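You operate a simulated robot arm through the tools that you are given. There is no shell and no other tool. Be economical: measure what you need, move in short steps, check, and stop when the job is done.

You are at the controls of a simulated two-armed robot. One attempt, no reset.

## Task
Take the lid off the jar with the blue lid and lay it down on the top of the wooden table. Put two of the brass weights from the top of the wooden table on the top of the small table. Put the NUT milk bottle from the top of the low table on the top of the steel-topped table and the mango milk bottle on the clear end of the white table. Stack the cream carton marked "cups" from the top of the low table on top of the cream carton that says "straws". Take the salt shaker on the top of the low table and put it away on the top of the long steel table. Any order will do. Set down upright: milk bottle, salt shaker.

The check looks at the end state, three seconds after you hand in, the way a careful person would. Anything else that was tipped, shoved, dropped, spilled or broken makes it a failure. Lids that push on must go on centred and level and be pressed home; caps that screw on are set level and turned clockwise until they are tight.

## Robot
Two 7-joint arms with two-finger parallel grippers on one trunk, on a base that drives. Base frame: it is fixed to the floor where the robot stands at the start and does not move with it; the origin is under the middle of the robot, x ahead of it, y to its left, z up; the surface under the hand at the start is at about z = 85. Readings come in cm, degrees, newtons and seconds.
The left shoulder is at the start at [5, 17.7, 115.4], the right one opposite. With the tool pointing down near the work surface each hand reaches from about 22 to 70 cm from the robot's upright axis, wherever it stands, measured 20 degrees to its own side. Places, roughly: brass weight [75, 0, 75]; clear end of the white table [-410, -70, 90]; cream carton [-675, 50, 50]; jar with the blue lid (9x9x12 cm) [50, -10, 90]; milk bottle [-700, 50, 50]; salt shaker [-650, 75, 50]; top of the long steel table [-380, -750, 90]; top of the small table [-210, 40, 80]; top of the steel-topped table [-430, 310, 80]. Payload 3.43 kg a hand.
The TCP of each hand is the grasp point between the finger pads, 3.4 cm short of the fingertips. In the tool frame z runs along the fingers and y along their closing line. Largest opening 12.8 cm; finger width 2.4, thickness 1.2; the body of the gripper, 4.8 by 13 cm, starts 9.6 cm behind the TCP.
Orientation is told as [roll, pitch, yaw] about the base's x, y, z axes, in that order, counted from this pose: with the fingers straight down and closing along the base's y, the tool's x points along the base's -x, its y along +y and its z along -z.

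## Interface
- The arms move only by the tool move_arm. It takes "left_moves", "right_moves" or both (then of equal length, played together; a hand with none holds still); each is one flat list of numbers, 7 for each row, row after row: the shift along the tool's x, y, z in units of 40 mm (1.0 is 40 mm), then the turn, a rotation vector about the tool's x, y, z in units of 8 degrees (1.0 is 8 degrees), then the gripper command, from -1 (fully open) to 1 (shut), values between in proportion. In form: [tx, ty, tz, rx, ry, rz, fingers, tx, ty, tz, rx, ry, rz, fingers, ...]. A call has 1 to 20 rows; each row shifts and turns the commanded pose from where the row before left it, along the tool's axes as they then stand. A call with a number of a shift or a turn outside -1 to 1 is refused whole. A row lasts 0.2 s, in which the tool goes at most 5 cm and 8.6 degrees; a call with a longer step from one row to the next is refused whole, and so is a gripper value outside its range. Where a pose cannot be reached the arm comes as near as it can. A force on the tool above 40 N (or 10 N above the force at the start of the call, whichever is more), or a blocked arm, ends the call early, and 0.2 s more pass. Each finger travels about 10.8 cm/s and halts on what it meets, pressing with about 27 N; the grip force reading is that of the motor and also rises with nothing between the fingers. The clock runs only during rows and for 0.2 s after the last one: add rows that do not move to give the fingers time. It gives the time, the measured TCP pose, the force on the tool (base axes), the opening and the grip force at its end, in the units of the frame above (readings bear some noise), with the torque about the TCP (base axes, N m) and any sound that the robot's microphone picked up, and new pictures: "pictures" is both (left out), scene, wrist or none (wrist: the cameras of the hands that moved).
- Cameras (640 x 400 px; columns grow to the right, rows downward): "scene" is now at [15.26, -0.69, 131.03]; the picture's right is [0.09, -1.00, 0.00], its down [-0.61, -0.05, -0.79] and it looks along [0.79, 0.07, -0.61] (base axes); focal length 230 px, centre (320, 200). "left" rides on the left gripper at [7.6, 1.1, -16] in its tool frame; the picture's right is [-0.15, 0.99, 0.00], its down [-0.88, -0.13, -0.46] and it looks along [-0.45, -0.07, 0.89] (tool axes); focal length 234 px, centre (320, 200). "right" rides on the right gripper at [7.6, -1.1, -16] in its tool frame; the picture's right is [0.15, 0.99, 0.00], its down [-0.88, 0.13, -0.46] and it looks along [-0.45, 0.07, 0.89] (tool axes); focal length 234 px, centre (320, 200). There is no depth. A picture from a camera that has moved, and an enlarged one, comes with that camera's place and axes in the base frame and with its lens. The place of the scene camera against the robot may be out by one fixed shift of up to 1.8 cm in any direction.
- move_column(by): slides the trunk up (or, below 0, down) by that many cm; the arms and the scene camera ride with it, the base frame stays. It gives what a move gives, with no picture.
- drive_base(legs): drives the robot by 1 to 6 legs, each [ahead, turn to the left] in cm and degrees, along the robot's own axes; the way and the turn of a leg run together, so that a leg with both is an arc; at most 150 cm and 180 degrees a leg. The arms and the cameras ride along, it lands a little off, and it stops where it bumps. It gives what a move gives, and a new picture of the scene camera.
- turn_head(pan, tilt): turns the head with the scene camera to pan (to the left, within 80 degrees either way) and tilt (down, from -29 to 69), counted from straight ahead of the robot. It gives what a move gives, and a new picture of the scene camera.
- enlarge(camera, box): a new picture of the part [left, top, right, bottom] of that camera's present view, enlarged. No time passes.
- job_done(): hands the job in; it is judged then, once.

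Work in short steps. Places have to be worked out from the pictures, the camera data and where the tool is seen: move nearer, look again, correct. Check each grasp and each placing, and mend what went wrong. You have 196 turns and 260 pictures in all, those below and enlarged ones among them. Open the grippers and draw the arms clear of the work before you hand the job in, unless the task says otherwise.

The tools are called after ">>>" as name(argument=value, ...) on one line, values as JSON. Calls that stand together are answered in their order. move_arm: Moves the arms, as the interface text tells. Its arguments: {"type":"object","properties":{"left_moves":{"type":"array"},"right_moves":{"type":"array"},"pictures":{"type":"string","enum":["both","scene","wrist","none"]}},"required":[]} The other tools are called the same way: move_column (by) slides the trunk up or down; drive_base (legs) drives the base; turn_head (pan, tilt) turns the head that bears the scene camera; enlarge (camera, box) takes an enlarged picture of a part of a camera's view; job_done () hands the job in.

At the start:

```text
t: 0.0
left_eef_pos: [40.04, 18.32, 117.65]
left_tcp_rot: [0.0, 0.0, 0.0]
left_wrist_force: [0.6, -0.6, -0.3]
left_wrist_torque: [-0.01, -0.01, -0.02]
left_finger_gap: 12.8
left_finger_force: 0.0
right_eef_pos: [51.93, -23.79, 107.09]
right_tcp_rot: [-0.1, 0.0, 0.0]
right_wrist_force: [-0.3, -0.3, 0.7]
right_wrist_torque: [-0.01, 0.02, 0.04]
right_finger_gap: 12.8
right_finger_force: 0.1
trunk travel left (down, up): [-32.5, 7.6]
robot x, y, heading: [0.09, 0.06, -0.1]
head pan, tilt: [4.9, 37.9]
```

scene: 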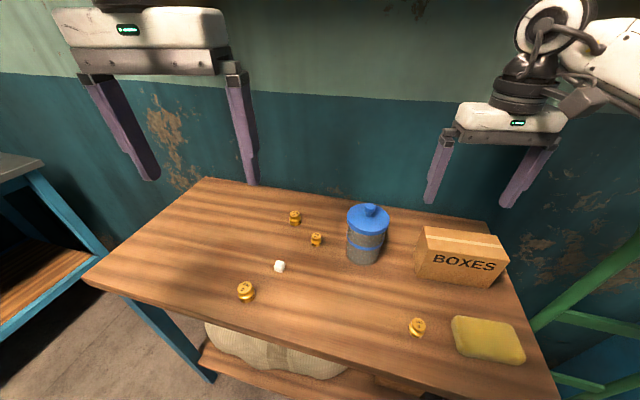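
right: 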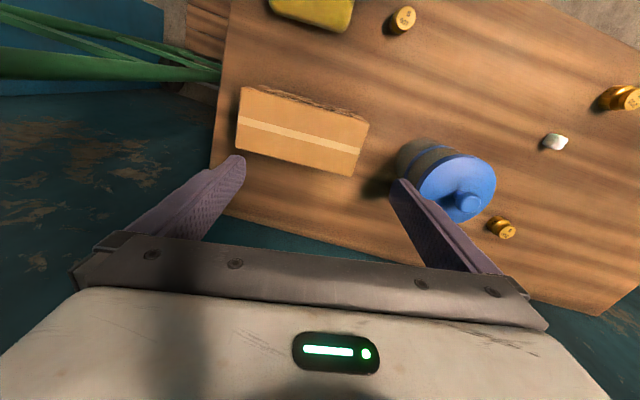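
left: 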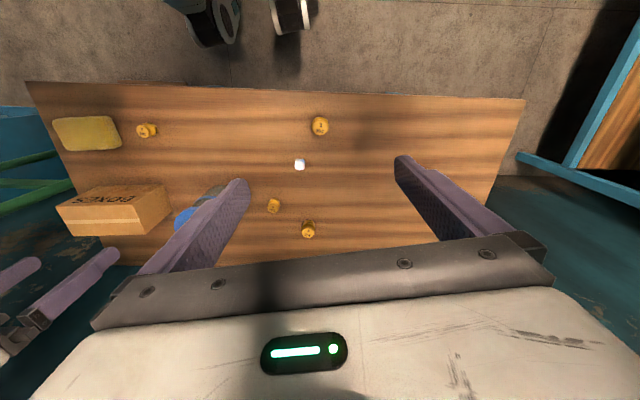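

First a closer look at the jar and its lid.

>>> enlarge(camera="scene", box=[300, 180, 460, 280])

>>> enlarge(camera="right", box=[360, 110, 560, 250])

```text
4.00 times, centred on (380, 230) of scene
camera zoom: at [15.26, -0.69, 131.03], right [0.09, -1.0, 0.0], down [-0.61, -0.05, -0.79], along [0.79, 0.07, -0.61], focal length 921 px, centre (80, 80)
```

zoom: 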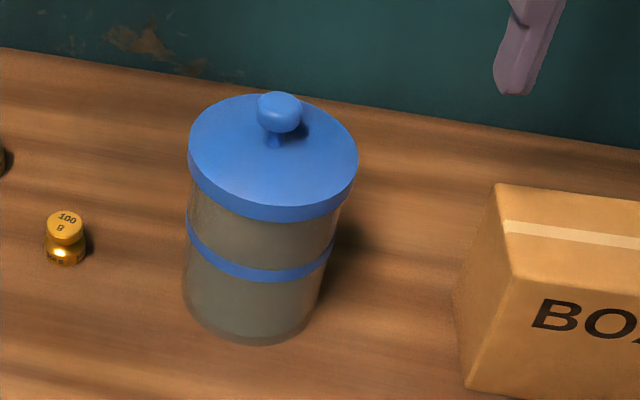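

```text
2.86 times, centred on (460, 180) of right
camera zoom: at [44.09, -24.81, 123.02], right [-0.15, 0.99, 0.0], down [0.88, 0.13, 0.46], along [0.45, 0.07, -0.89], focal length 669 px, centre (-80, 257)
```

zoom: 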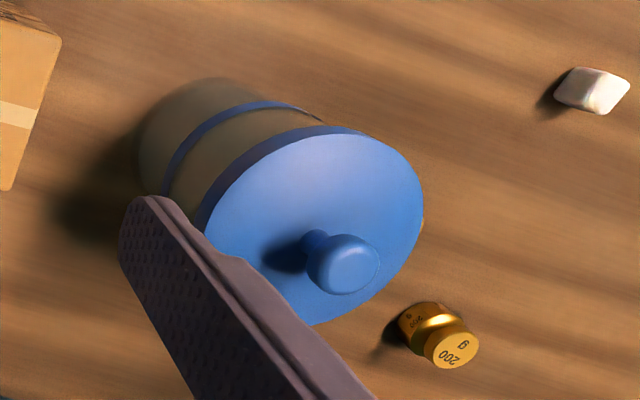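

The lid has a knob: triangulating both cameras puts it at about (52.9, -7.7, 101). I move the right hand above the knob and lower the left hand above the near weight at about (40, 18).

>>> move_arm(right_moves=[0, 0, -0.75, 0, 0, 0, -0.4, -0.25, 1, 0, 0, 0, 0, -0.4, 0, 1, 0, 0, 0, 0, -0.4, 0, 1, 0, 0, 0, 0, -0.4, 0, 1, 0, 0, 0, 0, -0.4, 0, 0, 0, 0, 0, 0, -0.4], left_moves=[0, 0, 1, 0, 0, 0, -0.3, 0, 0, 1, 0, 0, 0, -0.3, 0, 0, 1, 0, 0, 0, -0.3, 0, 0, 1, 0, 0, 0, -0.3, 0, 0, 0.6, 0, 0, 0, -0.3, 0, 0, 0, 0, 0, 0, -0.3])

```text
t: 1.4
left_eef_pos: [40.04, 18.31, 99.24]
left_tcp_rot: [-0.1, 0.1, 0.0]
left_wrist_force: [0.0, -0.5, 0.1]
left_wrist_torque: [0.0, 0.01, 0.01]
left_finger_gap: 8.33
left_finger_force: 0.0
right_eef_pos: [52.85, -7.74, 110.02]
right_tcp_rot: [-0.1, 0.0, -0.2]
right_wrist_force: [-0.4, 0.3, -0.1]
right_wrist_torque: [0.0, 0.02, 0.01]
right_finger_gap: 8.97
right_finger_force: 0.1
trunk travel left (down, up): [-32.5, 7.6]
robot x, y, heading: [0.0, 0.05, 0.0]
head pan, tilt: [4.9, 37.9]
camera scene: at [15.26, -0.74, 131.03], right [0.09, -1.0, 0.0], down [-0.61, -0.05, -0.79], along [0.79, 0.07, -0.61], focal length 230 px, centre (320, 200)
camera right: at [45.14, -8.86, 125.86], right [-0.15, 0.99, 0.0], down [0.88, 0.13, 0.46], along [0.45, 0.07, -0.89], focal length 234 px, centre (320, 200)
camera left: at [32.5, 19.43, 115.22], right [0.15, 0.99, 0.0], down [0.88, -0.13, 0.45], along [0.45, -0.07, -0.89], focal length 234 px, centre (320, 200)
```

scene: 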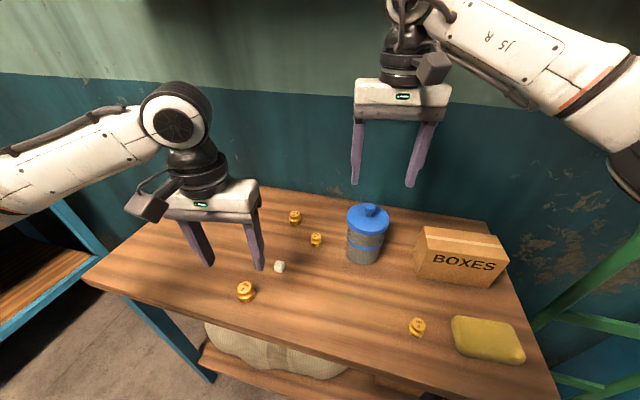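
right: 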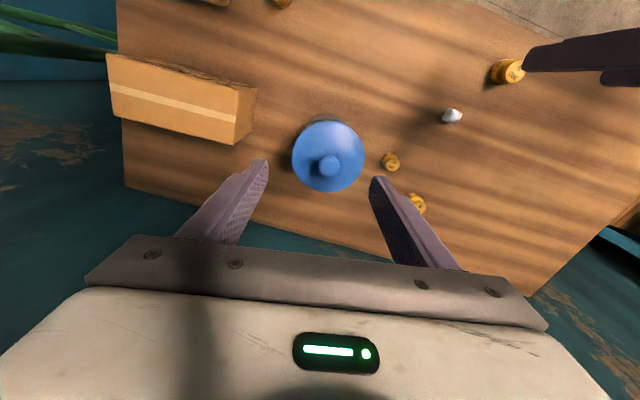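
left: 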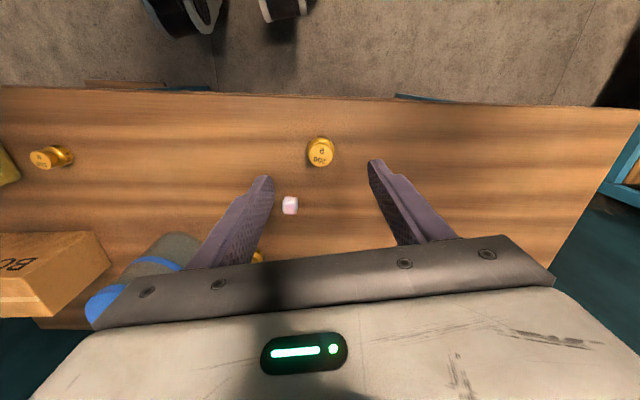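

The right camera puts the knob at about (53.2, -7.1) and the left camera puts the weight at (39.8, 18.3). I lower both hands and close them.

>>> move_arm(right_moves=[-0.1, 0.16, 0.85, 0, 0, 0, -0.4, 0, 0, 0.85, 0, 0, 0, -0.4, 0, 0, 0, 0, 0, 0, 0, 0, 0, 0, 0, 0, 0, 0.5, 0, 0, 0, 0, 0, 0, 0.7, 0, 0, 0, 0, 0, 0, 1, 0, 0, 0, 0, 0, 0, 1], left_moves=[0, 0, 0.75, 0, 0, 0, -0.3, 0, 0, 0.75, 0, 0, 0, -0.3, 0, 0, 0.75, 0, 0, 0, -0.3, 0, 0, 0, 0, 0, 0, 0, 0, 0, 0, 0, 0, 0, 1, 0, 0, 0, 0, 0, 0, 1, 0, 0, 0, 0, 0, 0, 1])

```text
t: 3.0
left_eef_pos: [40.03, 18.06, 90.29]
left_tcp_rot: [-0.1, 0.0, 0.1]
left_wrist_force: [1.5, -1.4, 2.5]
left_wrist_torque: [0.01, -0.04, 0.01]
left_finger_gap: 2.8
left_finger_force: 27.2
right_eef_pos: [53.31, -7.07, 103.25]
right_tcp_rot: [0.0, 0.0, -0.1]
right_wrist_force: [0.2, 0.0, 0.3]
right_wrist_torque: [0.06, -0.03, 0.02]
right_finger_gap: 2.04
right_finger_force: 27.3
trunk travel left (down, up): [-32.5, 7.6]
robot x, y, heading: [0.22, 0.05, -0.0]
head pan, tilt: [4.9, 37.9]
camera scene: at [15.25, -0.7, 131.03], right [0.09, -1.0, 0.0], down [-0.61, -0.05, -0.79], along [0.79, 0.07, -0.61], focal length 230 px, centre (320, 200)
camera right: at [45.52, -8.15, 119.17], right [-0.15, 0.99, 0.0], down [0.88, 0.13, 0.46], along [0.45, 0.07, -0.89], focal length 234 px, centre (320, 200)
camera left: at [32.47, 19.28, 106.26], right [0.15, 0.99, 0.0], down [0.88, -0.13, 0.46], along [0.45, -0.07, -0.89], focal length 234 px, centre (320, 200)
```

scene: 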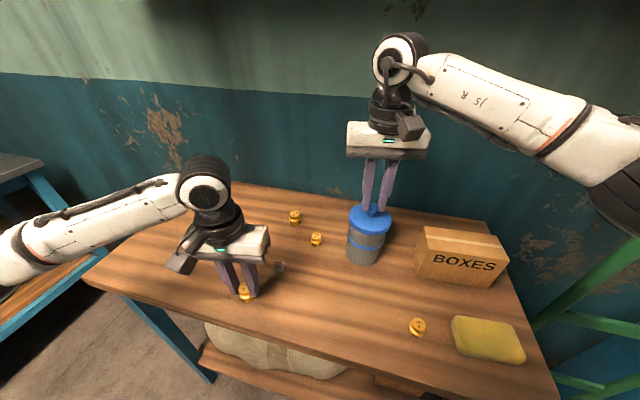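
right: 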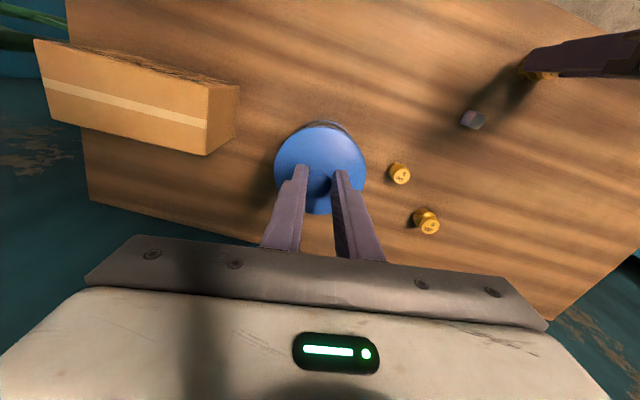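
left: 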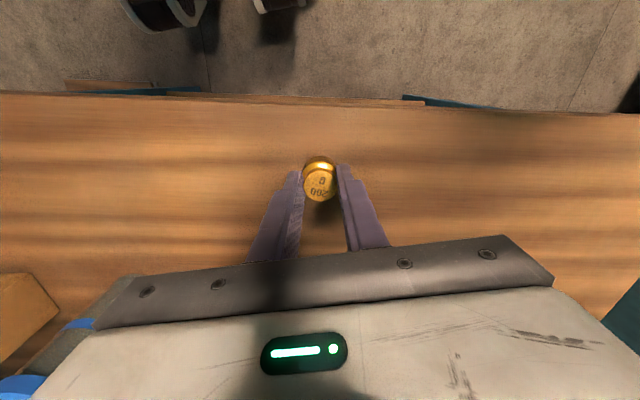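

Both grips hold (knob 2.0 cm, weight 2.8 cm). I lift the lid gently to see whether it comes off, and lift the weight.

>>> move_arm(right_moves=[0, 0, -0.2, 0, 0, 0, 1, 0, 0, -0.3, 0, 0, 0, 1, 0, 0, -0.5, 0, 0, 0, 1, 0, 0, 0, 0, 0, 0, 1], left_moves=[0, 0, -0.5, 0, 0, 0, 1, 0, 0, -0.5, 0, 0, 0, 1, 0, 0, -0.5, 0, 0, 0, 1, 0, 0, 0, 0, 0, 0, 1])

```text
t: 4.0
left_eef_pos: [40.08, 18.46, 96.25]
left_tcp_rot: [-0.1, 0.2, 0.0]
left_wrist_force: [0.2, 0.3, 0.0]
left_wrist_torque: [0.02, -0.01, 0.0]
left_finger_gap: 0.02
left_finger_force: 26.7
right_eef_pos: [53.22, -7.2, 107.33]
right_tcp_rot: [-0.1, 0.0, -0.1]
right_wrist_force: [0.9, -0.7, -0.3]
right_wrist_torque: [0.02, 0.02, -0.03]
right_finger_gap: 0.01
right_finger_force: 27.1
trunk travel left (down, up): [-32.5, 7.6]
robot x, y, heading: [-0.38, 0.07, -0.2]
head pan, tilt: [4.9, 37.9]
camera scene: at [15.28, -0.69, 131.02], right [0.09, -1.0, 0.0], down [-0.61, -0.05, -0.79], along [0.79, 0.07, -0.61], focal length 230 px, centre (320, 200)
camera right: at [45.51, -8.18, 123.21], right [-0.15, 0.99, 0.0], down [0.88, 0.13, 0.46], along [0.45, 0.07, -0.89], focal length 234 px, centre (320, 200)
camera left: at [32.58, 19.55, 112.2], right [0.14, 0.99, 0.0], down [0.88, -0.13, 0.45], along [0.45, -0.07, -0.89], focal length 234 px, centre (320, 200)
```

scene: 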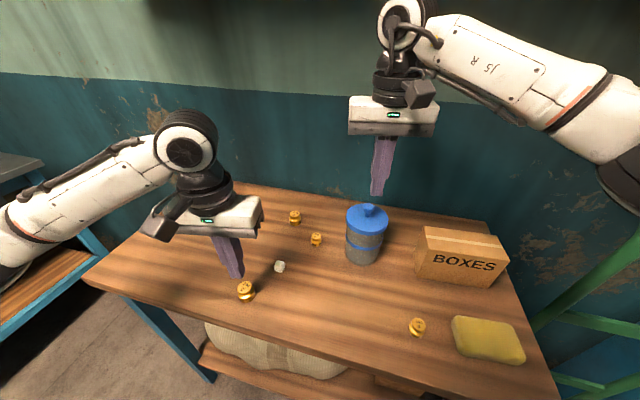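
right: 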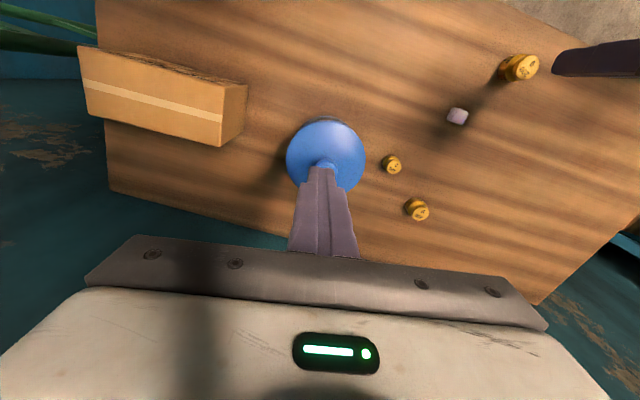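
left: 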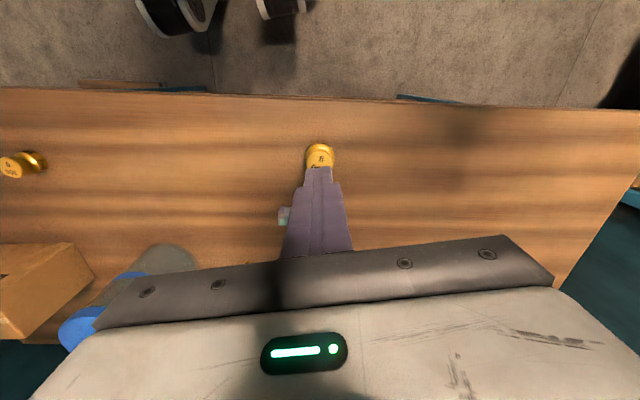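

Both grips slipped off as I lifted; nothing tipped. I look closely at the weight's shape and the knob before gripping lower.

>>> enlarge(camera="left", box=[260, 120, 380, 195])

>>> enlarge(camera="scene", box=[200, 180, 400, 305])

```text
5.33 times, centred on (320, 158) of left
camera zoom: at [32.58, 19.55, 112.2], right [0.14, 0.99, 0.0], down [0.88, -0.13, 0.45], along [0.45, -0.07, -0.89], focal length 1249 px, centre (320, 427)
```

zoom: 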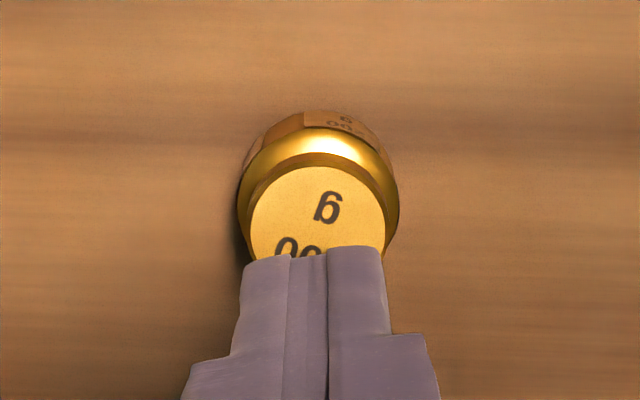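

```text
3.20 times, centred on (300, 242) of scene
camera zoom: at [15.28, -0.69, 131.02], right [0.09, -1.0, 0.0], down [-0.61, -0.05, -0.79], along [0.79, 0.07, -0.61], focal length 737 px, centre (384, 64)
```

zoom: 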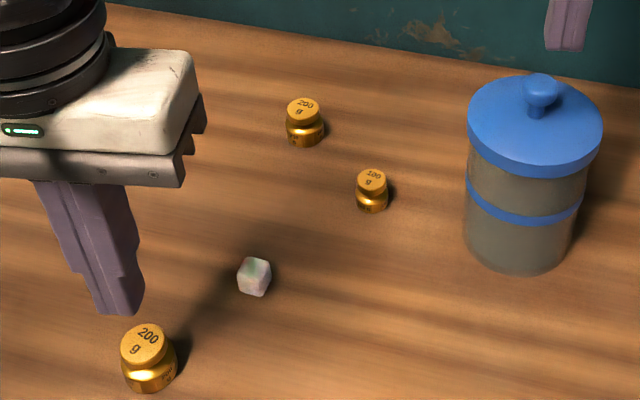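

The weight has a rounded shoulder and the knob is a ball on a stem, so both grips were too high. I open and regrip lower: weight TCP about 88.9, knob TCP about 102.

>>> move_arm(right_moves=[0, 0, 0, 0, 0, 0, 0.3, 0, 0, 0, 0, 0, 0, 0.3, 0, 0, 0.5, 0, 0, 0, 0.3, 0, 0, 0.5, 0, 0, 0, 0.3, 0, 0, 0.32, 0, 0, 0, 0.3, 0, 0, 0, 0, 0, 0, 0.6, 0, 0, 0, 0, 0, 0, 1, 0, 0, 0, 0, 0, 0, 1], left_moves=[0, 0, 0, 0, 0, 0, 0.1, 0, 0, 0, 0, 0, 0, 0.1, 0, 0, 0.7, 0, 0, 0, 0.1, 0, 0, 0.7, 0, 0, 0, 0.1, 0, 0, 0.42, 0, 0, 0, 0.1, 0, 0, 0, 0, 0, 0, 0.4, 0, 0, 0, 0, 0, 0, 1, 0, 0, 0, 0, 0, 0, 1])

```text
t: 5.8
left_eef_pos: [40.11, 18.4, 88.91]
left_tcp_rot: [-0.1, 0.1, 0.1]
left_wrist_force: [1.2, 0.8, 0.2]
left_wrist_torque: [-0.02, -0.06, 0.03]
left_finger_gap: 3.32
left_finger_force: 27.0
right_eef_pos: [53.21, -7.07, 102.15]
right_tcp_rot: [0.0, 0.1, 0.0]
right_wrist_force: [-0.4, 1.4, 0.3]
right_wrist_torque: [0.0, -0.03, 0.01]
right_finger_gap: 2.18
right_finger_force: 27.4
trunk travel left (down, up): [-32.5, 7.6]
robot x, y, heading: [-0.19, 0.12, -0.0]
head pan, tilt: [4.9, 37.9]
camera scene: at [15.26, -0.69, 131.03], right [0.09, -1.0, 0.0], down [-0.61, -0.05, -0.79], along [0.79, 0.07, -0.61], focal length 230 px, centre (320, 200)
camera right: at [45.5, -8.09, 118.09], right [-0.15, 0.99, 0.0], down [0.88, 0.13, 0.46], along [0.45, 0.07, -0.89], focal length 234 px, centre (320, 200)
camera left: at [32.56, 19.55, 105.0], right [0.14, 0.99, 0.0], down [0.88, -0.13, 0.45], along [0.45, -0.07, -0.89], focal length 234 px, centre (320, 200)
```

scene: 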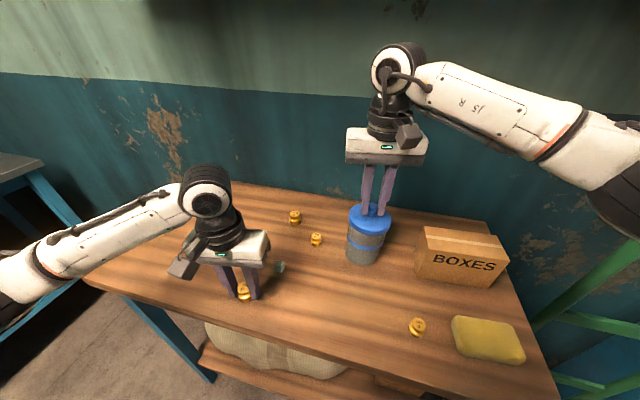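
right: 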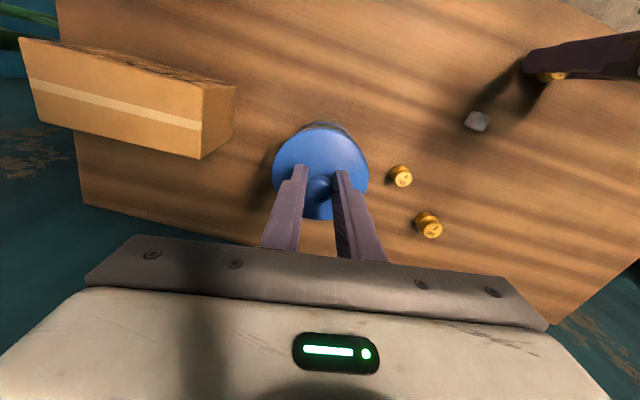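
left: 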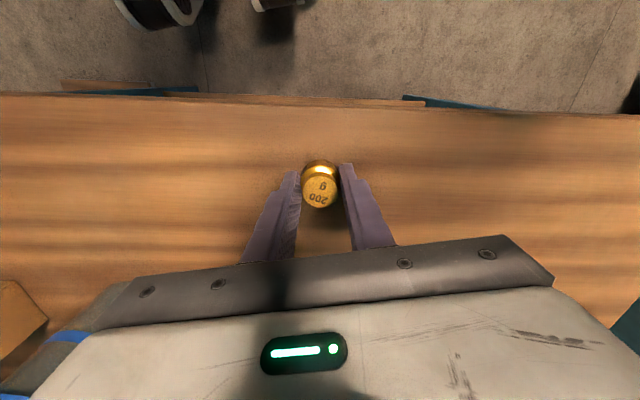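

Now the grips are on wider parts (3.32 and 2.18 cm). I lift both gently again.

>>> move_arm(right_moves=[0, 0, -0.1, 0, 0, 0, 1, 0, 0, -0.1, 0, 0, 0, 1, 0, 0, -0.2, 0, 0, 0, 1, 0, 0, -0.3, 0, 0, 0, 1, 0, 0, -0.3, 0, 0, 0, 1], left_moves=[0, 0, -0.1, 0, 0, 0, 1, 0, 0, -0.3, 0, 0, 0, 1, 0, 0, -0.5, 0, 0, 0, 1, 0, 0, -0.5, 0, 0, 0, 1, 0, 0, -0.5, 0, 0, 0, 1])

```text
t: 7.0
left_eef_pos: [39.92, 18.39, 96.57]
left_tcp_rot: [-0.1, 0.1, 0.1]
left_wrist_force: [-0.3, -0.1, -2.1]
left_wrist_torque: [-0.03, -0.02, -0.01]
left_finger_gap: 3.33
left_finger_force: 27.3
right_eef_pos: [53.16, -7.24, 106.14]
right_tcp_rot: [-0.1, 0.0, 0.0]
right_wrist_force: [0.7, -0.2, -1.4]
right_wrist_torque: [-0.01, -0.01, 0.0]
right_finger_gap: 2.19
right_finger_force: 26.8
trunk travel left (down, up): [-32.5, 7.6]
robot x, y, heading: [0.35, -0.18, -0.1]
head pan, tilt: [4.9, 37.9]
camera scene: at [15.27, -0.7, 131.02], right [0.09, -1.0, 0.0], down [-0.61, -0.05, -0.79], along [0.79, 0.07, -0.61], focal length 230 px, centre (320, 200)
camera right: at [45.48, -8.21, 122.03], right [-0.15, 0.99, 0.0], down [0.88, 0.13, 0.46], along [0.45, 0.07, -0.89], focal length 234 px, centre (320, 200)
camera left: at [32.46, 19.57, 112.52], right [0.15, 0.99, 0.0], down [0.88, -0.13, 0.45], along [0.45, -0.07, -0.89], focal length 234 px, centre (320, 200)
```

scene: 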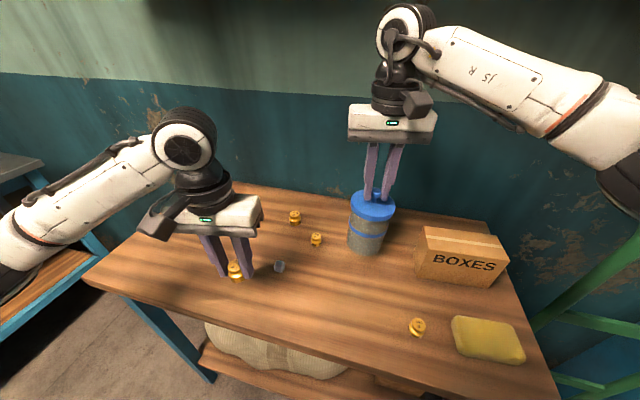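
right: 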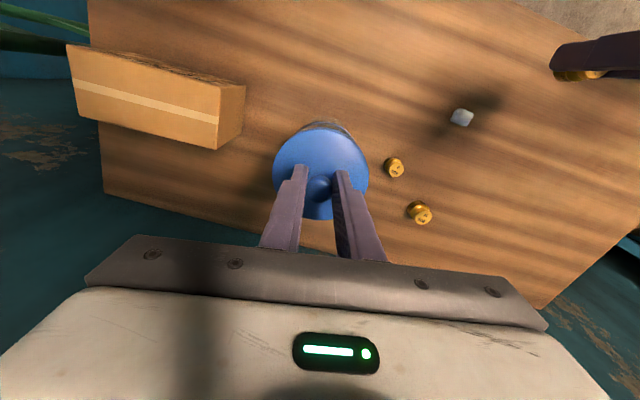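
left: 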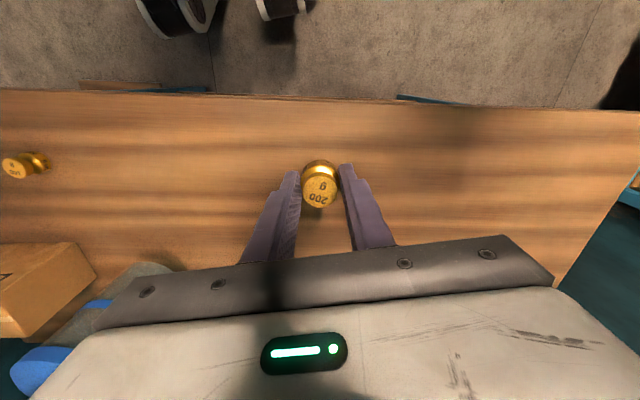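

The weight is up. I check whether the jar came up with the lid.

>>> enlarge(camera="scene", box=[300, 160, 460, 260])

```text
4.00 times, centred on (380, 210) of scene
camera zoom: at [15.27, -0.7, 131.02], right [0.09, -1.0, 0.0], down [-0.61, -0.05, -0.79], along [0.79, 0.07, -0.61], focal length 921 px, centre (80, 160)
```

zoom: 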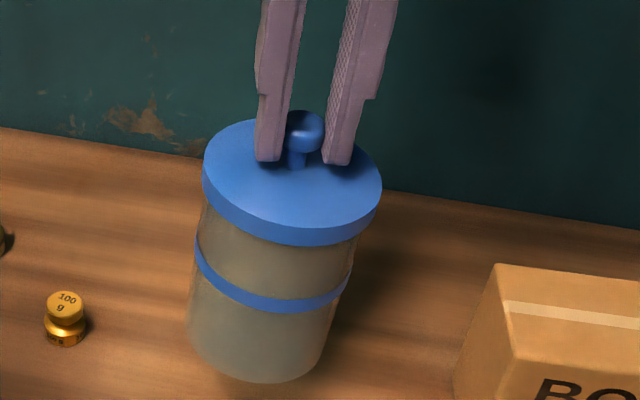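

The jar came up with the lid: it's a push fit, so the left hand must hold the jar. I set the jar and the weight back down, release the weight and raise the left hand.

>>> move_arm(right_moves=[0, 0, 0.4, 0, 0, 0, 1, 0, 0, 0.4, 0, 0, 0, 1, 0, 0, 0.16, 0, 0, 0, 1, 0, 0, 0.03, 0, 0, 0, 1, 0, 0, 0, 0, 0, 0, 1, 0, 0, 0, 0, 0, 0, 1, 0, 0, 0, 0, 0, 0, 1, 0, 0, 0, 0, 0, 0, 1, 0, 0, 0, 0, 0, 0, 1, 0, 0, 0, 0, 0, 0, 1, 0, 0, 0, 0, 0, 0, 1], left_moves=[0, 0, 0.7, 0, 0, 0, 1, 0, 0, 0.7, 0, 0, 0, 1, 0, 0, 0.4, 0, 0, 0, 1, 0, 0, 0.1, 0, 0, 0, 1, 0, 0, 0, 0, 0, 0, 0, 0, 0, 0, 0, 0, 0, 0, 0, 0, -0.5, 0, 0, 0, -0.3, 0, 0, -1, 0, 0, 0, -1, 0, 0, -1, 0, 0, 0, -1, 0, 0, -1, 0, 0, 0, -1, 0, 0, -0.5, 0, 0, 0, -1])

```text
t: 9.4
left_eef_pos: [40.03, 18.18, 105.19]
left_tcp_rot: [-0.1, 0.1, 0.0]
left_wrist_force: [0.1, -1.1, 0.3]
left_wrist_torque: [0.02, -0.03, -0.01]
left_finger_gap: 12.82
left_finger_force: 0.1
right_eef_pos: [53.11, -7.24, 102.03]
right_tcp_rot: [0.1, -0.1, 0.0]
right_wrist_force: [0.8, 2.1, 8.6]
right_wrist_torque: [0.01, -0.08, 0.04]
right_finger_gap: 2.19
right_finger_force: 27.2
trunk travel left (down, up): [-32.5, 7.6]
robot x, y, heading: [0.33, -0.04, -0.1]
head pan, tilt: [4.9, 37.9]
camera scene: at [15.18, -0.67, 131.04], right [0.09, -1.0, 0.0], down [-0.61, -0.05, -0.79], along [0.79, 0.07, -0.61], focal length 230 px, centre (320, 200)
camera right: at [45.36, -8.19, 118.07], right [-0.15, 0.99, 0.0], down [0.88, 0.13, 0.46], along [0.45, 0.07, -0.89], focal length 234 px, centre (320, 200)
camera left: at [32.52, 19.41, 121.03], right [0.14, 0.99, 0.0], down [0.88, -0.13, 0.45], along [0.45, -0.07, -0.89], focal length 234 px, centre (320, 200)
```

scene: 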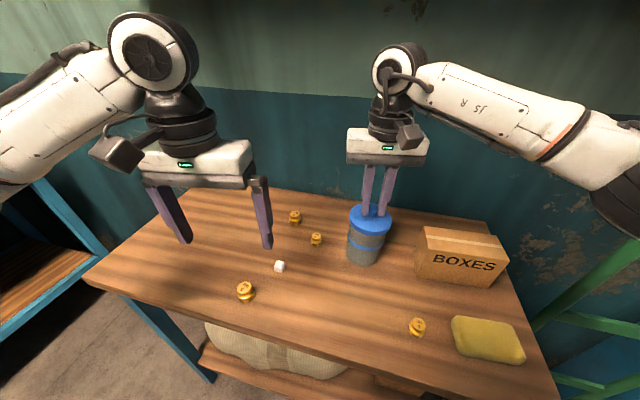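
right: 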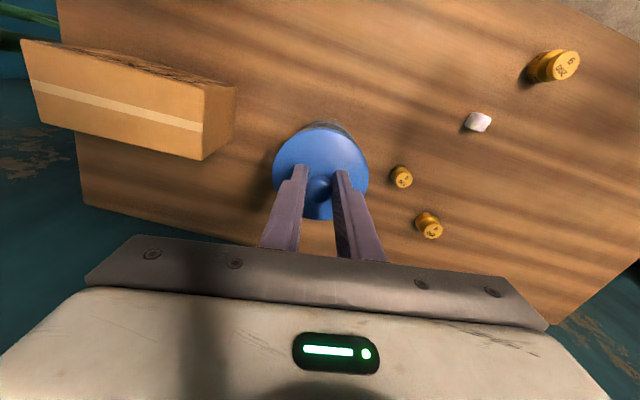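
left: 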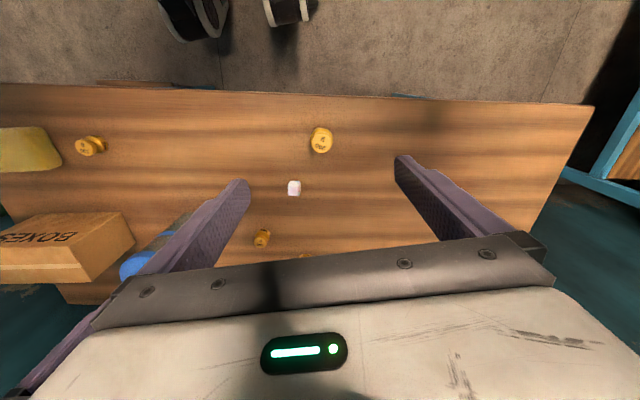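

Now I tilt the left hand 45° so the fingers point forward and down, then slide it in front of the jar.

>>> move_arm(left_moves=[0, 0, 0, 0, -0.94, 0, -1, 0, 0, 0, 0, -0.94, 0, -1, 0, 0, 0, 0, -0.94, 0, -1, 0, 0, 0, 0, -0.94, 0, -1, 0, 0, 0, 0, -0.94, 0, -1, 0, 0, 0, 0, -0.94, 0, -1, 0, -1, 0, 0, 0, 0, -1, 0, -1, 0, 0, 0, 0, -1, 0, -1, 0, 0, 0, 0, -1, 0, -1, 0, 0, 0, 0, -1, 0, -1, 0, 0, 0, 0, -1, 0, -0.7, 0, 0, 0, 0, -1, 0, -0.62, 0, 0, 0, 0, -1])

```text
t: 12.2
left_eef_pos: [42.29, -7.86, 105.88]
left_tcp_rot: [-0.1, -45.1, 0.1]
left_wrist_force: [0.1, -0.3, 0.9]
left_wrist_torque: [-0.04, 0.03, 0.0]
left_finger_gap: 12.81
left_finger_force: 0.0
left hand out of reach, approached as far as the arm can: row 6
right_eef_pos: [53.14, -7.21, 102.06]
right_tcp_rot: [-0.1, 0.0, 0.0]
right_wrist_force: [0.4, 1.1, 8.2]
right_wrist_torque: [0.1, -0.06, 0.01]
right_finger_gap: 2.17
right_finger_force: 27.2
trunk travel left (down, up): [-32.5, 7.6]
robot x, y, heading: [-0.15, -0.13, 0.1]
head pan, tilt: [4.9, 37.9]
camera scene: at [15.2, -0.7, 131.04], right [0.09, -1.0, 0.0], down [-0.61, -0.05, -0.79], along [0.79, 0.07, -0.61], focal length 230 px, centre (320, 200)
camera left: at [25.57, -6.69, 111.79], right [0.1, 0.99, 0.1], down [0.3, -0.13, 0.95], along [0.95, -0.07, -0.31], focal length 234 px, centre (320, 200)
```

scene: 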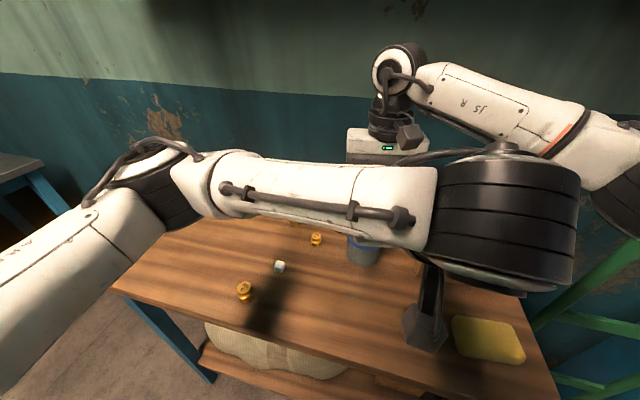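
left: 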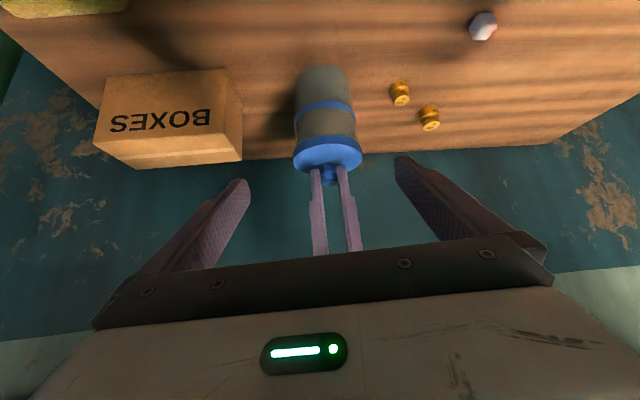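

The arm is clear. I lower the left hand straight down to jar mid-height before moving in.

>>> move_arm(left_moves=[0, 0.16, 0, 0, 0, 0, -1, 0.5, 0, 0.5, 0, 0, 0, -1, 0.5, 0, 0.5, 0, 0, 0, -1, 0.5, 0, 0.5, 0, 0, 0, -1, 0.5, 0, 0.5, 0, 0, 0, -1, 0.54, 0, 0.54, 0, 0, 0, -1, 0, 0, 0, 0, 0, 0, -1])

```text
t: 13.8
left_eef_pos: [42.26, -7.25, 91.4]
left_tcp_rot: [-0.2, -45.0, 0.2]
left_wrist_force: [-0.4, 0.2, 0.2]
left_wrist_torque: [0.02, 0.02, -0.03]
left_finger_gap: 12.78
left_finger_force: 0.1
right_eef_pos: [53.14, -7.15, 102.2]
right_tcp_rot: [-0.1, 0.1, 0.0]
right_wrist_force: [0.0, 1.1, 4.3]
right_wrist_torque: [0.01, -0.02, 0.02]
right_finger_gap: 2.18
right_finger_force: 27.3
trunk travel left (down, up): [-32.5, 7.6]
robot x, y, heading: [-0.02, -0.1, 0.0]
head pan, tilt: [4.9, 37.9]
camera scene: at [15.22, -0.67, 131.03], right [0.09, -1.0, 0.0], down [-0.61, -0.05, -0.79], along [0.79, 0.07, -0.61], focal length 230 px, centre (320, 200)
camera left: at [25.64, -6.1, 97.38], right [0.1, 0.99, 0.1], down [0.3, -0.13, 0.95], along [0.95, -0.07, -0.31], focal length 234 px, centre (320, 200)
```

scene: 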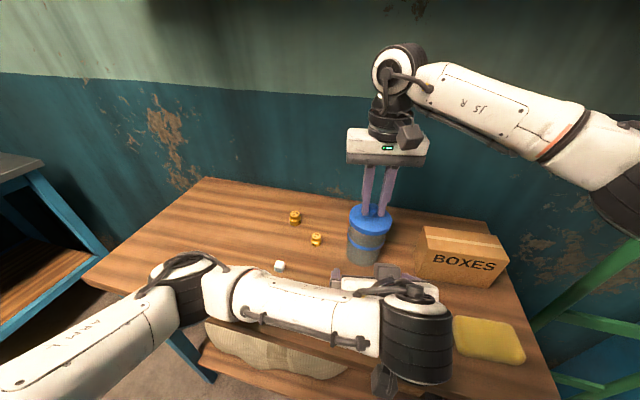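
left: 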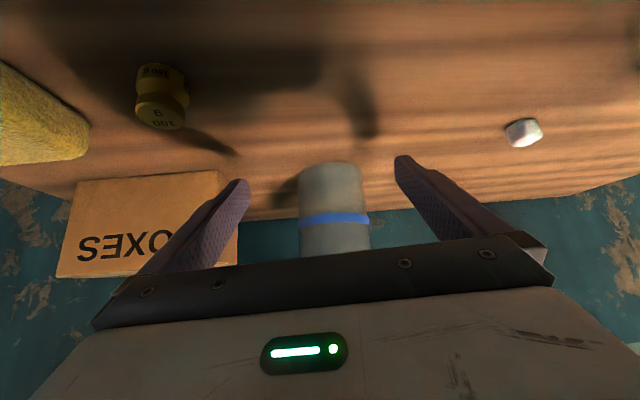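

The jar lies centred between the fingers. I move forward to its axis and close.

>>> move_arm(left_moves=[-0.35, 0.05, 0.35, 0, 0, 0, -1, -0.5, 0, 0.5, 0, 0, 0, -1, -0.5, 0, 0.5, 0, 0, 0, -1, -0.5, 0, 0.5, 0, 0, 0, -1, 0, 0, 0, 0, 0, 0, -1, 0, 0, 0, 0, 0, 0, -0.5, 0, 0, 0, 0, 0, 0, 0, 0, 0, 0, 0, 0, 0, 0.5, 0, 0, 0, 0, 0, 0, 0.5])

```text
t: 15.8
left_eef_pos: [52.78, -6.86, 91.46]
left_tcp_rot: [-0.1, -45.0, 0.2]
left_wrist_force: [2.7, 0.1, -2.4]
left_wrist_torque: [0.14, 0.11, 0.03]
left_finger_gap: 8.49
left_finger_force: 27.1
right_eef_pos: [53.15, -7.13, 101.99]
right_tcp_rot: [0.0, 0.1, 0.1]
right_wrist_force: [-1.7, -0.7, 0.7]
right_wrist_torque: [-0.18, 0.1, -0.01]
right_finger_gap: 2.2
right_finger_force: 27.2
trunk travel left (down, up): [-32.5, 7.6]
robot x, y, heading: [-0.28, 0.27, -0.1]
head pan, tilt: [4.9, 37.9]
camera scene: at [15.27, -0.7, 131.02], right [0.09, -1.0, 0.0], down [-0.61, -0.05, -0.79], along [0.79, 0.07, -0.61], focal length 230 px, centre (320, 200)
camera left: at [36.2, -5.85, 97.38], right [0.1, 0.99, 0.1], down [0.3, -0.13, 0.94], along [0.95, -0.07, -0.31], focal length 234 px, centre (320, 200)
```

scene: 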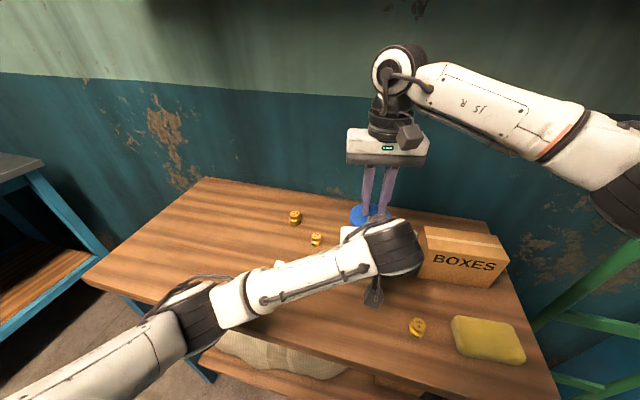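
left: 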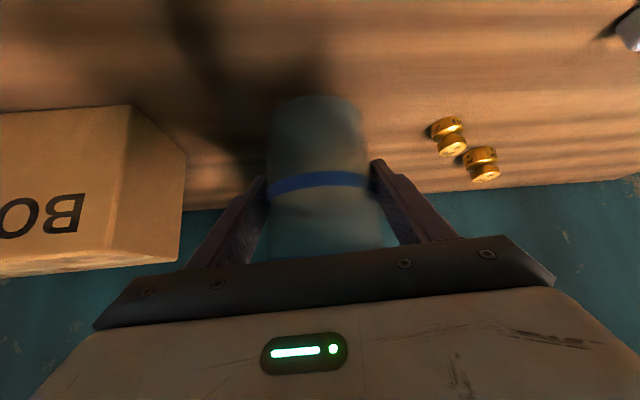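

The jar is gripped at 8.5 cm. I pull the lid straight up slowly while the left hand holds.

>>> move_arm(right_moves=[0, 0, -0.1, 0, 0, 0, 1, 0, 0, -0.1, 0, 0, 0, 1, 0, 0, -0.15, 0, 0, 0, 1, 0, 0, -0.2, 0, 0, 0, 1, 0, 0, -0.3, 0, 0, 0, 1, 0, 0, -0.5, 0, 0, 0, 1, 0, 0, 0, 0, 0, 0, 1], pictures="both")

```text
t: 17.4
left_eef_pos: [52.91, -7.0, 91.53]
left_tcp_rot: [-0.3, -45.0, 0.2]
left_wrist_force: [0.1, -0.1, -0.6]
left_wrist_torque: [0.0, -0.02, -0.02]
left_finger_gap: 8.43
left_finger_force: 26.7
right_eef_pos: [53.46, -7.21, 107.52]
right_tcp_rot: [0.0, 0.0, -0.1]
right_wrist_force: [0.4, 0.0, 0.5]
right_wrist_torque: [-0.01, 0.0, -0.02]
right_finger_gap: 2.17
right_finger_force: 27.2
trunk travel left (down, up): [-32.5, 7.6]
robot x, y, heading: [-0.07, 0.01, 0.1]
head pan, tilt: [4.9, 37.9]
heard: snap
camera scene: at [15.28, -0.7, 131.02], right [0.09, -1.0, 0.0], down [-0.61, -0.05, -0.79], along [0.79, 0.07, -0.61], focal length 230 px, centre (320, 200)
camera right: at [45.58, -8.28, 123.46], right [-0.15, 0.99, 0.0], down [0.88, 0.13, 0.46], along [0.45, 0.07, -0.89], focal length 234 px, centre (320, 200)
```

scene: 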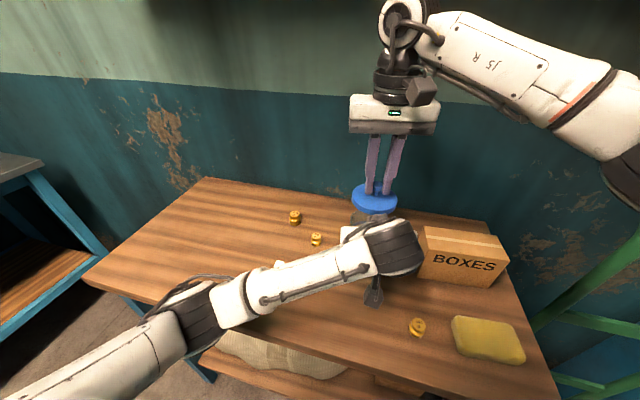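
right: 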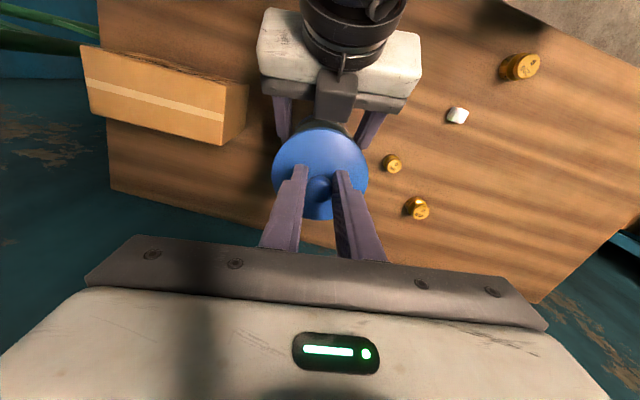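

The lid snapped off. The right hand rises clear; the left hand opens, backs out, rises and returns to its own side.

>>> move_arm(right_moves=[0, 0, -0.5, 0, 0, 0, 1, 0, 0, -0.5, 0, 0, 0, 1, 0, 0, 0, 0, 0, 0, 1, 0, 0, 0, 0, 0, 0, 1, 0, 0, 0, 0, 0, 0, 1, 0, 0, 0, 0, 0, 0, 1, 0, 0, 0, 0, 0, 0, 1, 0, 0, 0, 0, 0, 0, 1, 0, 0, 0, 0, 0, 0, 1, 0, 0, 0, 0, 0, 0, 1, 0, 0, 0, 0, 0, 0, 1, 0, 0, 0, 0, 0, 0, 1, 0, 0, 0, 0, 0, 0, 1, 0, 0, 0, 0, 0, 0, 1, 0, 0, 0, 0, 0, 0, 1, 0, 0, 0, 0, 0, 0, 1, 0, 0, 0, 0, 0, 0, 1, 0, 0, 0, 0, 0, 0, 1, 0, 0, 0, 0, 0, 0, 1], left_moves=[0, 0, 0, 0, 0, 0, 0, 0, 0, 0, 0, 0, 0, -1, 0, 0, 0, 0, 0, 0, -1, 0.4, 0, -0.4, 0, 0, 0, -1, 0.5, 0, -0.5, 0, 0, 0, -1, 0.5, 0, -0.5, 0, 0, 0, -1, 0.5, 0, -0.5, 0, 0, 0, -1, -0.5, 0, -0.5, 0, 0, 0, -1, -0.5, 0, -0.5, 0, 0, 0, -1, -0.5, 0, -0.5, 0, 0, 0, -1, -0.5, 0, -0.5, 0, 0, 0, -1, -0.5, 0, -0.5, 0, 0, 0, -1, 0, 1, 0, 0, 0, 0, -1, 0, 1, 0, 0, 0, 0, -1, 0, 1, 0, 0, 0, 0, -1, 0, 1, 0, 0, 0, 0, -1, 0, 1, 0, 0, 0, 0, -1, 0, 1, 0, 0, 0, 0, -1, 0, 0, 0, 0, 1, 0, -1])

```text
t: 21.6
left_eef_pos: [47.05, 21.86, 96.63]
left_tcp_rot: [8.0, -38.3, -2.2]
left_wrist_force: [0.8, 0.3, 0.4]
left_wrist_torque: [-0.01, -0.03, 0.0]
left_finger_gap: 12.79
left_finger_force: 0.0
left hand out of reach, approached as far as the arm can: row 10, 11, 12, 19
right_eef_pos: [53.47, -7.23, 111.55]
right_tcp_rot: [0.0, -0.1, -0.1]
right_wrist_force: [0.5, -0.6, 0.5]
right_wrist_torque: [0.03, 0.03, 0.01]
right_finger_gap: 2.19
right_finger_force: 26.6
trunk travel left (down, up): [-32.5, 7.6]
robot x, y, heading: [0.12, -0.04, -0.1]
head pan, tilt: [4.9, 37.9]
stopped in row 19 (left hand): the arm was blocked; the commanded pose is now the measured one
camera scene: at [15.25, -0.68, 131.03], right [0.09, -1.0, 0.0], down [-0.61, -0.05, -0.79], along [0.79, 0.07, -0.61], focal length 230 px, centre (320, 200)
camera right: at [45.61, -8.26, 127.46], right [-0.15, 0.99, 0.0], down [0.88, 0.13, 0.46], along [0.45, 0.07, -0.89], focal length 234 px, centre (320, 200)
camera left: at [31.15, 21.48, 104.49], right [0.07, 0.98, 0.2], down [0.41, -0.21, 0.89], along [0.91, 0.02, -0.42], focal length 234 px, centre (320, 200)
```

scene: 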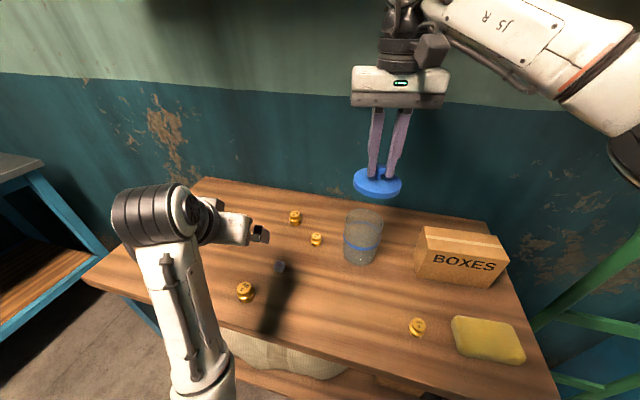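
right: 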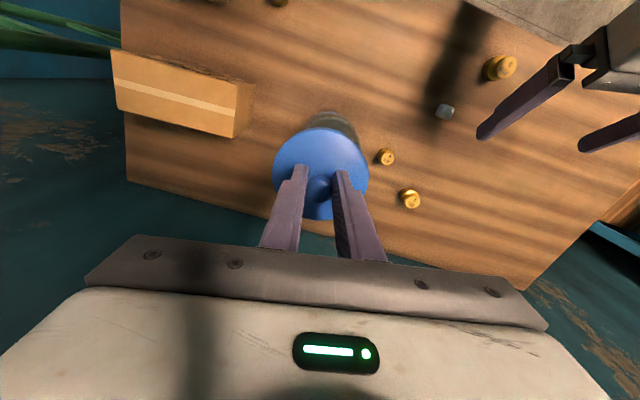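
left: 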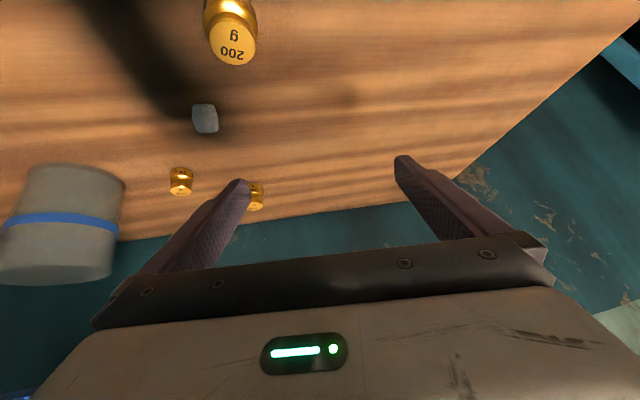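

Lid is off and the jar stands. The left arm is near a joint limit, so I raise it before levelling it.

>>> move_arm(left_moves=[-0.4, 0, -0.5, 0, 0, 0, -1, -0.4, 0, -0.5, 0, 0, 0, -1, -0.4, 0, -0.5, 0, 0, 0, -1, -0.4, 0, -0.5, 0, 0, 0, -1, 0, 0, 0, 0, 0.9, 0, -1, 0, 0, 0, 0, 0.9, 0, -1, 0, 0, 0, 0, 0.9, 0, -1, 0, 0, 0, 0, 0.9, 0, -1], pictures="scene")

```text
t: 23.1
left_eef_pos: [52.04, 25.06, 89.75]
left_tcp_rot: [9.8, -14.8, 0.6]
left_wrist_force: [-7.2, -1.0, 10.8]
left_wrist_torque: [-0.8, 0.33, -0.5]
left_finger_gap: 12.73
left_finger_force: 0.1
left hand out of reach, approached as far as the arm can: row 1, 2, 3, 4, 5, 6, 7
right_eef_pos: [53.35, -7.27, 111.57]
right_tcp_rot: [0.0, -0.1, 0.0]
right_wrist_force: [0.6, -0.2, -0.5]
right_wrist_torque: [-0.03, 0.02, 0.0]
right_finger_gap: 2.15
right_finger_force: 27.4
trunk travel left (down, up): [-32.5, 7.6]
robot x, y, heading: [0.2, 0.12, 0.1]
head pan, tilt: [4.9, 37.9]
stopped in row 7 (left hand): the force on the tool passed its limit at 59 N (the readings are from after the stop); the commanded pose is now the measured one
camera scene: at [15.19, -0.7, 131.05], right [0.09, -1.0, 0.0], down [-0.61, -0.05, -0.79], along [0.79, 0.07, -0.61], focal length 230 px, centre (320, 200)
```

scene: 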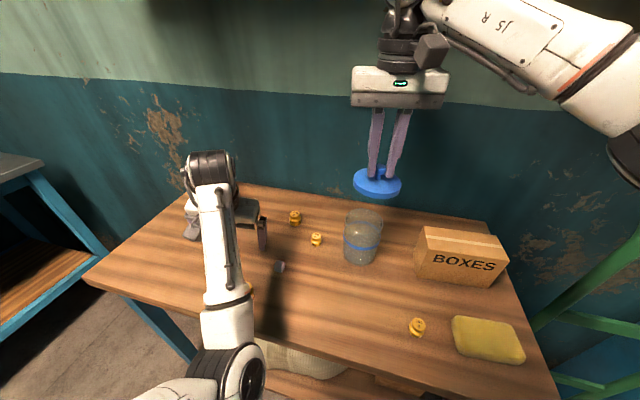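

The left arm sagged to the table instead of rising, in an awkward elbow posture. I lift straight along the tool axis in a small step to see how it responds.

>>> move_arm(left_moves=[0, 0, -0.4, 0, 0, 0, -1, 0, 0, -0.4, 0, 0, 0, -1, 0, 0, -0.4, 0, 0, 0, -1], pictures="both")

```text
t: 23.5
left_eef_pos: [51.56, 26.26, 90.19]
left_tcp_rot: [12.6, -14.2, 0.3]
left_wrist_force: [-4.1, -16.1, 16.9]
left_wrist_torque: [-1.96, 0.15, -0.27]
left_finger_gap: 12.79
left_finger_force: 0.1
left hand out of reach, approached as far as the arm can: row 2
right_eef_pos: [53.15, -7.63, 111.55]
right_tcp_rot: [0.1, -0.2, -0.1]
right_wrist_force: [-0.2, 1.1, 0.2]
right_wrist_torque: [-0.02, -0.04, 0.0]
right_finger_gap: 2.19
right_finger_force: 26.9
trunk travel left (down, up): [-32.5, 7.6]
robot x, y, heading: [-0.09, -0.5, -0.4]
head pan, tilt: [4.9, 37.9]
stopped in row 2 (left hand): the force on the tool passed its limit at 45 N (the readings are from after the stop); the commanded pose is now the measured one
camera scene: at [15.06, -0.92, 131.07], right [0.08, -1.0, 0.0], down [-0.61, -0.05, -0.79], along [0.79, 0.07, -0.61], focal length 230 px, centre (320, 200)
camera left: at [40.32, 23.91, 103.54], right [0.08, 0.97, 0.25], down [0.75, -0.22, 0.62], along [0.65, 0.13, -0.75], focal length 234 px, centre (320, 200)
```

scene: 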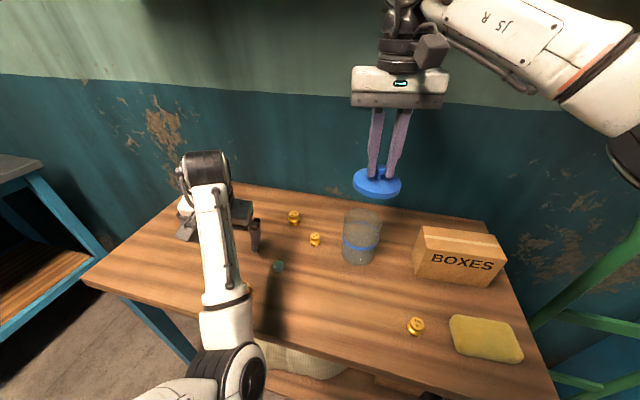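
left: 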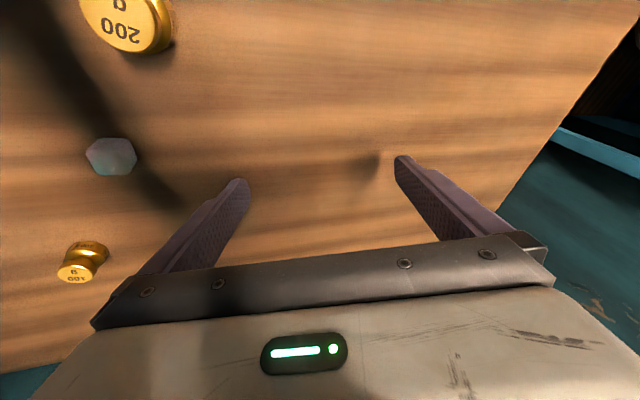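

The elbow has sunk to table height near the table's edge. Raising the trunk lifts the whole arm clear without changing its posture.

>>> move_column(by=7)

>>> turn_head(pan=25, tilt=55)

```text
t: 24.6
left_eef_pos: [51.59, 26.75, 96.66]
left_tcp_rot: [12.8, -13.9, 0.5]
left_wrist_force: [-0.9, 0.0, -0.2]
left_wrist_torque: [0.03, -0.06, 0.01]
left_finger_gap: 12.8
left_finger_force: 0.0
right_eef_pos: [53.39, -7.47, 118.54]
right_tcp_rot: [0.1, 0.1, -0.2]
right_wrist_force: [0.3, 0.2, -0.4]
right_wrist_torque: [-0.01, 0.02, -0.03]
right_finger_gap: 2.17
right_finger_force: 27.3
trunk travel left (down, up): [-39.5, 0.6]
robot x, y, heading: [0.09, 0.24, -0.0]
head pan, tilt: [4.9, 37.9]
```

```text
t: 25.4
left_eef_pos: [51.68, 26.63, 96.72]
left_tcp_rot: [12.8, -14.1, 0.6]
left_wrist_force: [0.2, -0.4, 0.5]
left_wrist_torque: [0.0, -0.01, 0.01]
left_finger_gap: 12.78
left_finger_force: 0.0
right_eef_pos: [53.41, -7.42, 118.36]
right_tcp_rot: [0.0, 0.0, -0.2]
right_wrist_force: [-1.0, 0.0, -0.1]
right_wrist_torque: [-0.02, -0.03, -0.04]
right_finger_gap: 2.17
right_finger_force: 27.3
trunk travel left (down, up): [-39.5, 0.6]
robot x, y, heading: [-0.16, 0.04, 0.1]
head pan, tilt: [25.0, 55.0]
camera scene: at [13.24, 1.53, 135.65], right [0.42, -0.91, 0.0], down [-0.74, -0.34, -0.57], along [0.52, 0.24, -0.82], focal length 230 px, centre (320, 200)
```

scene: 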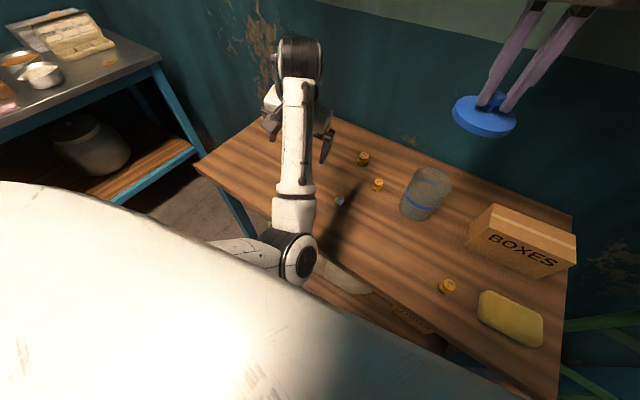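

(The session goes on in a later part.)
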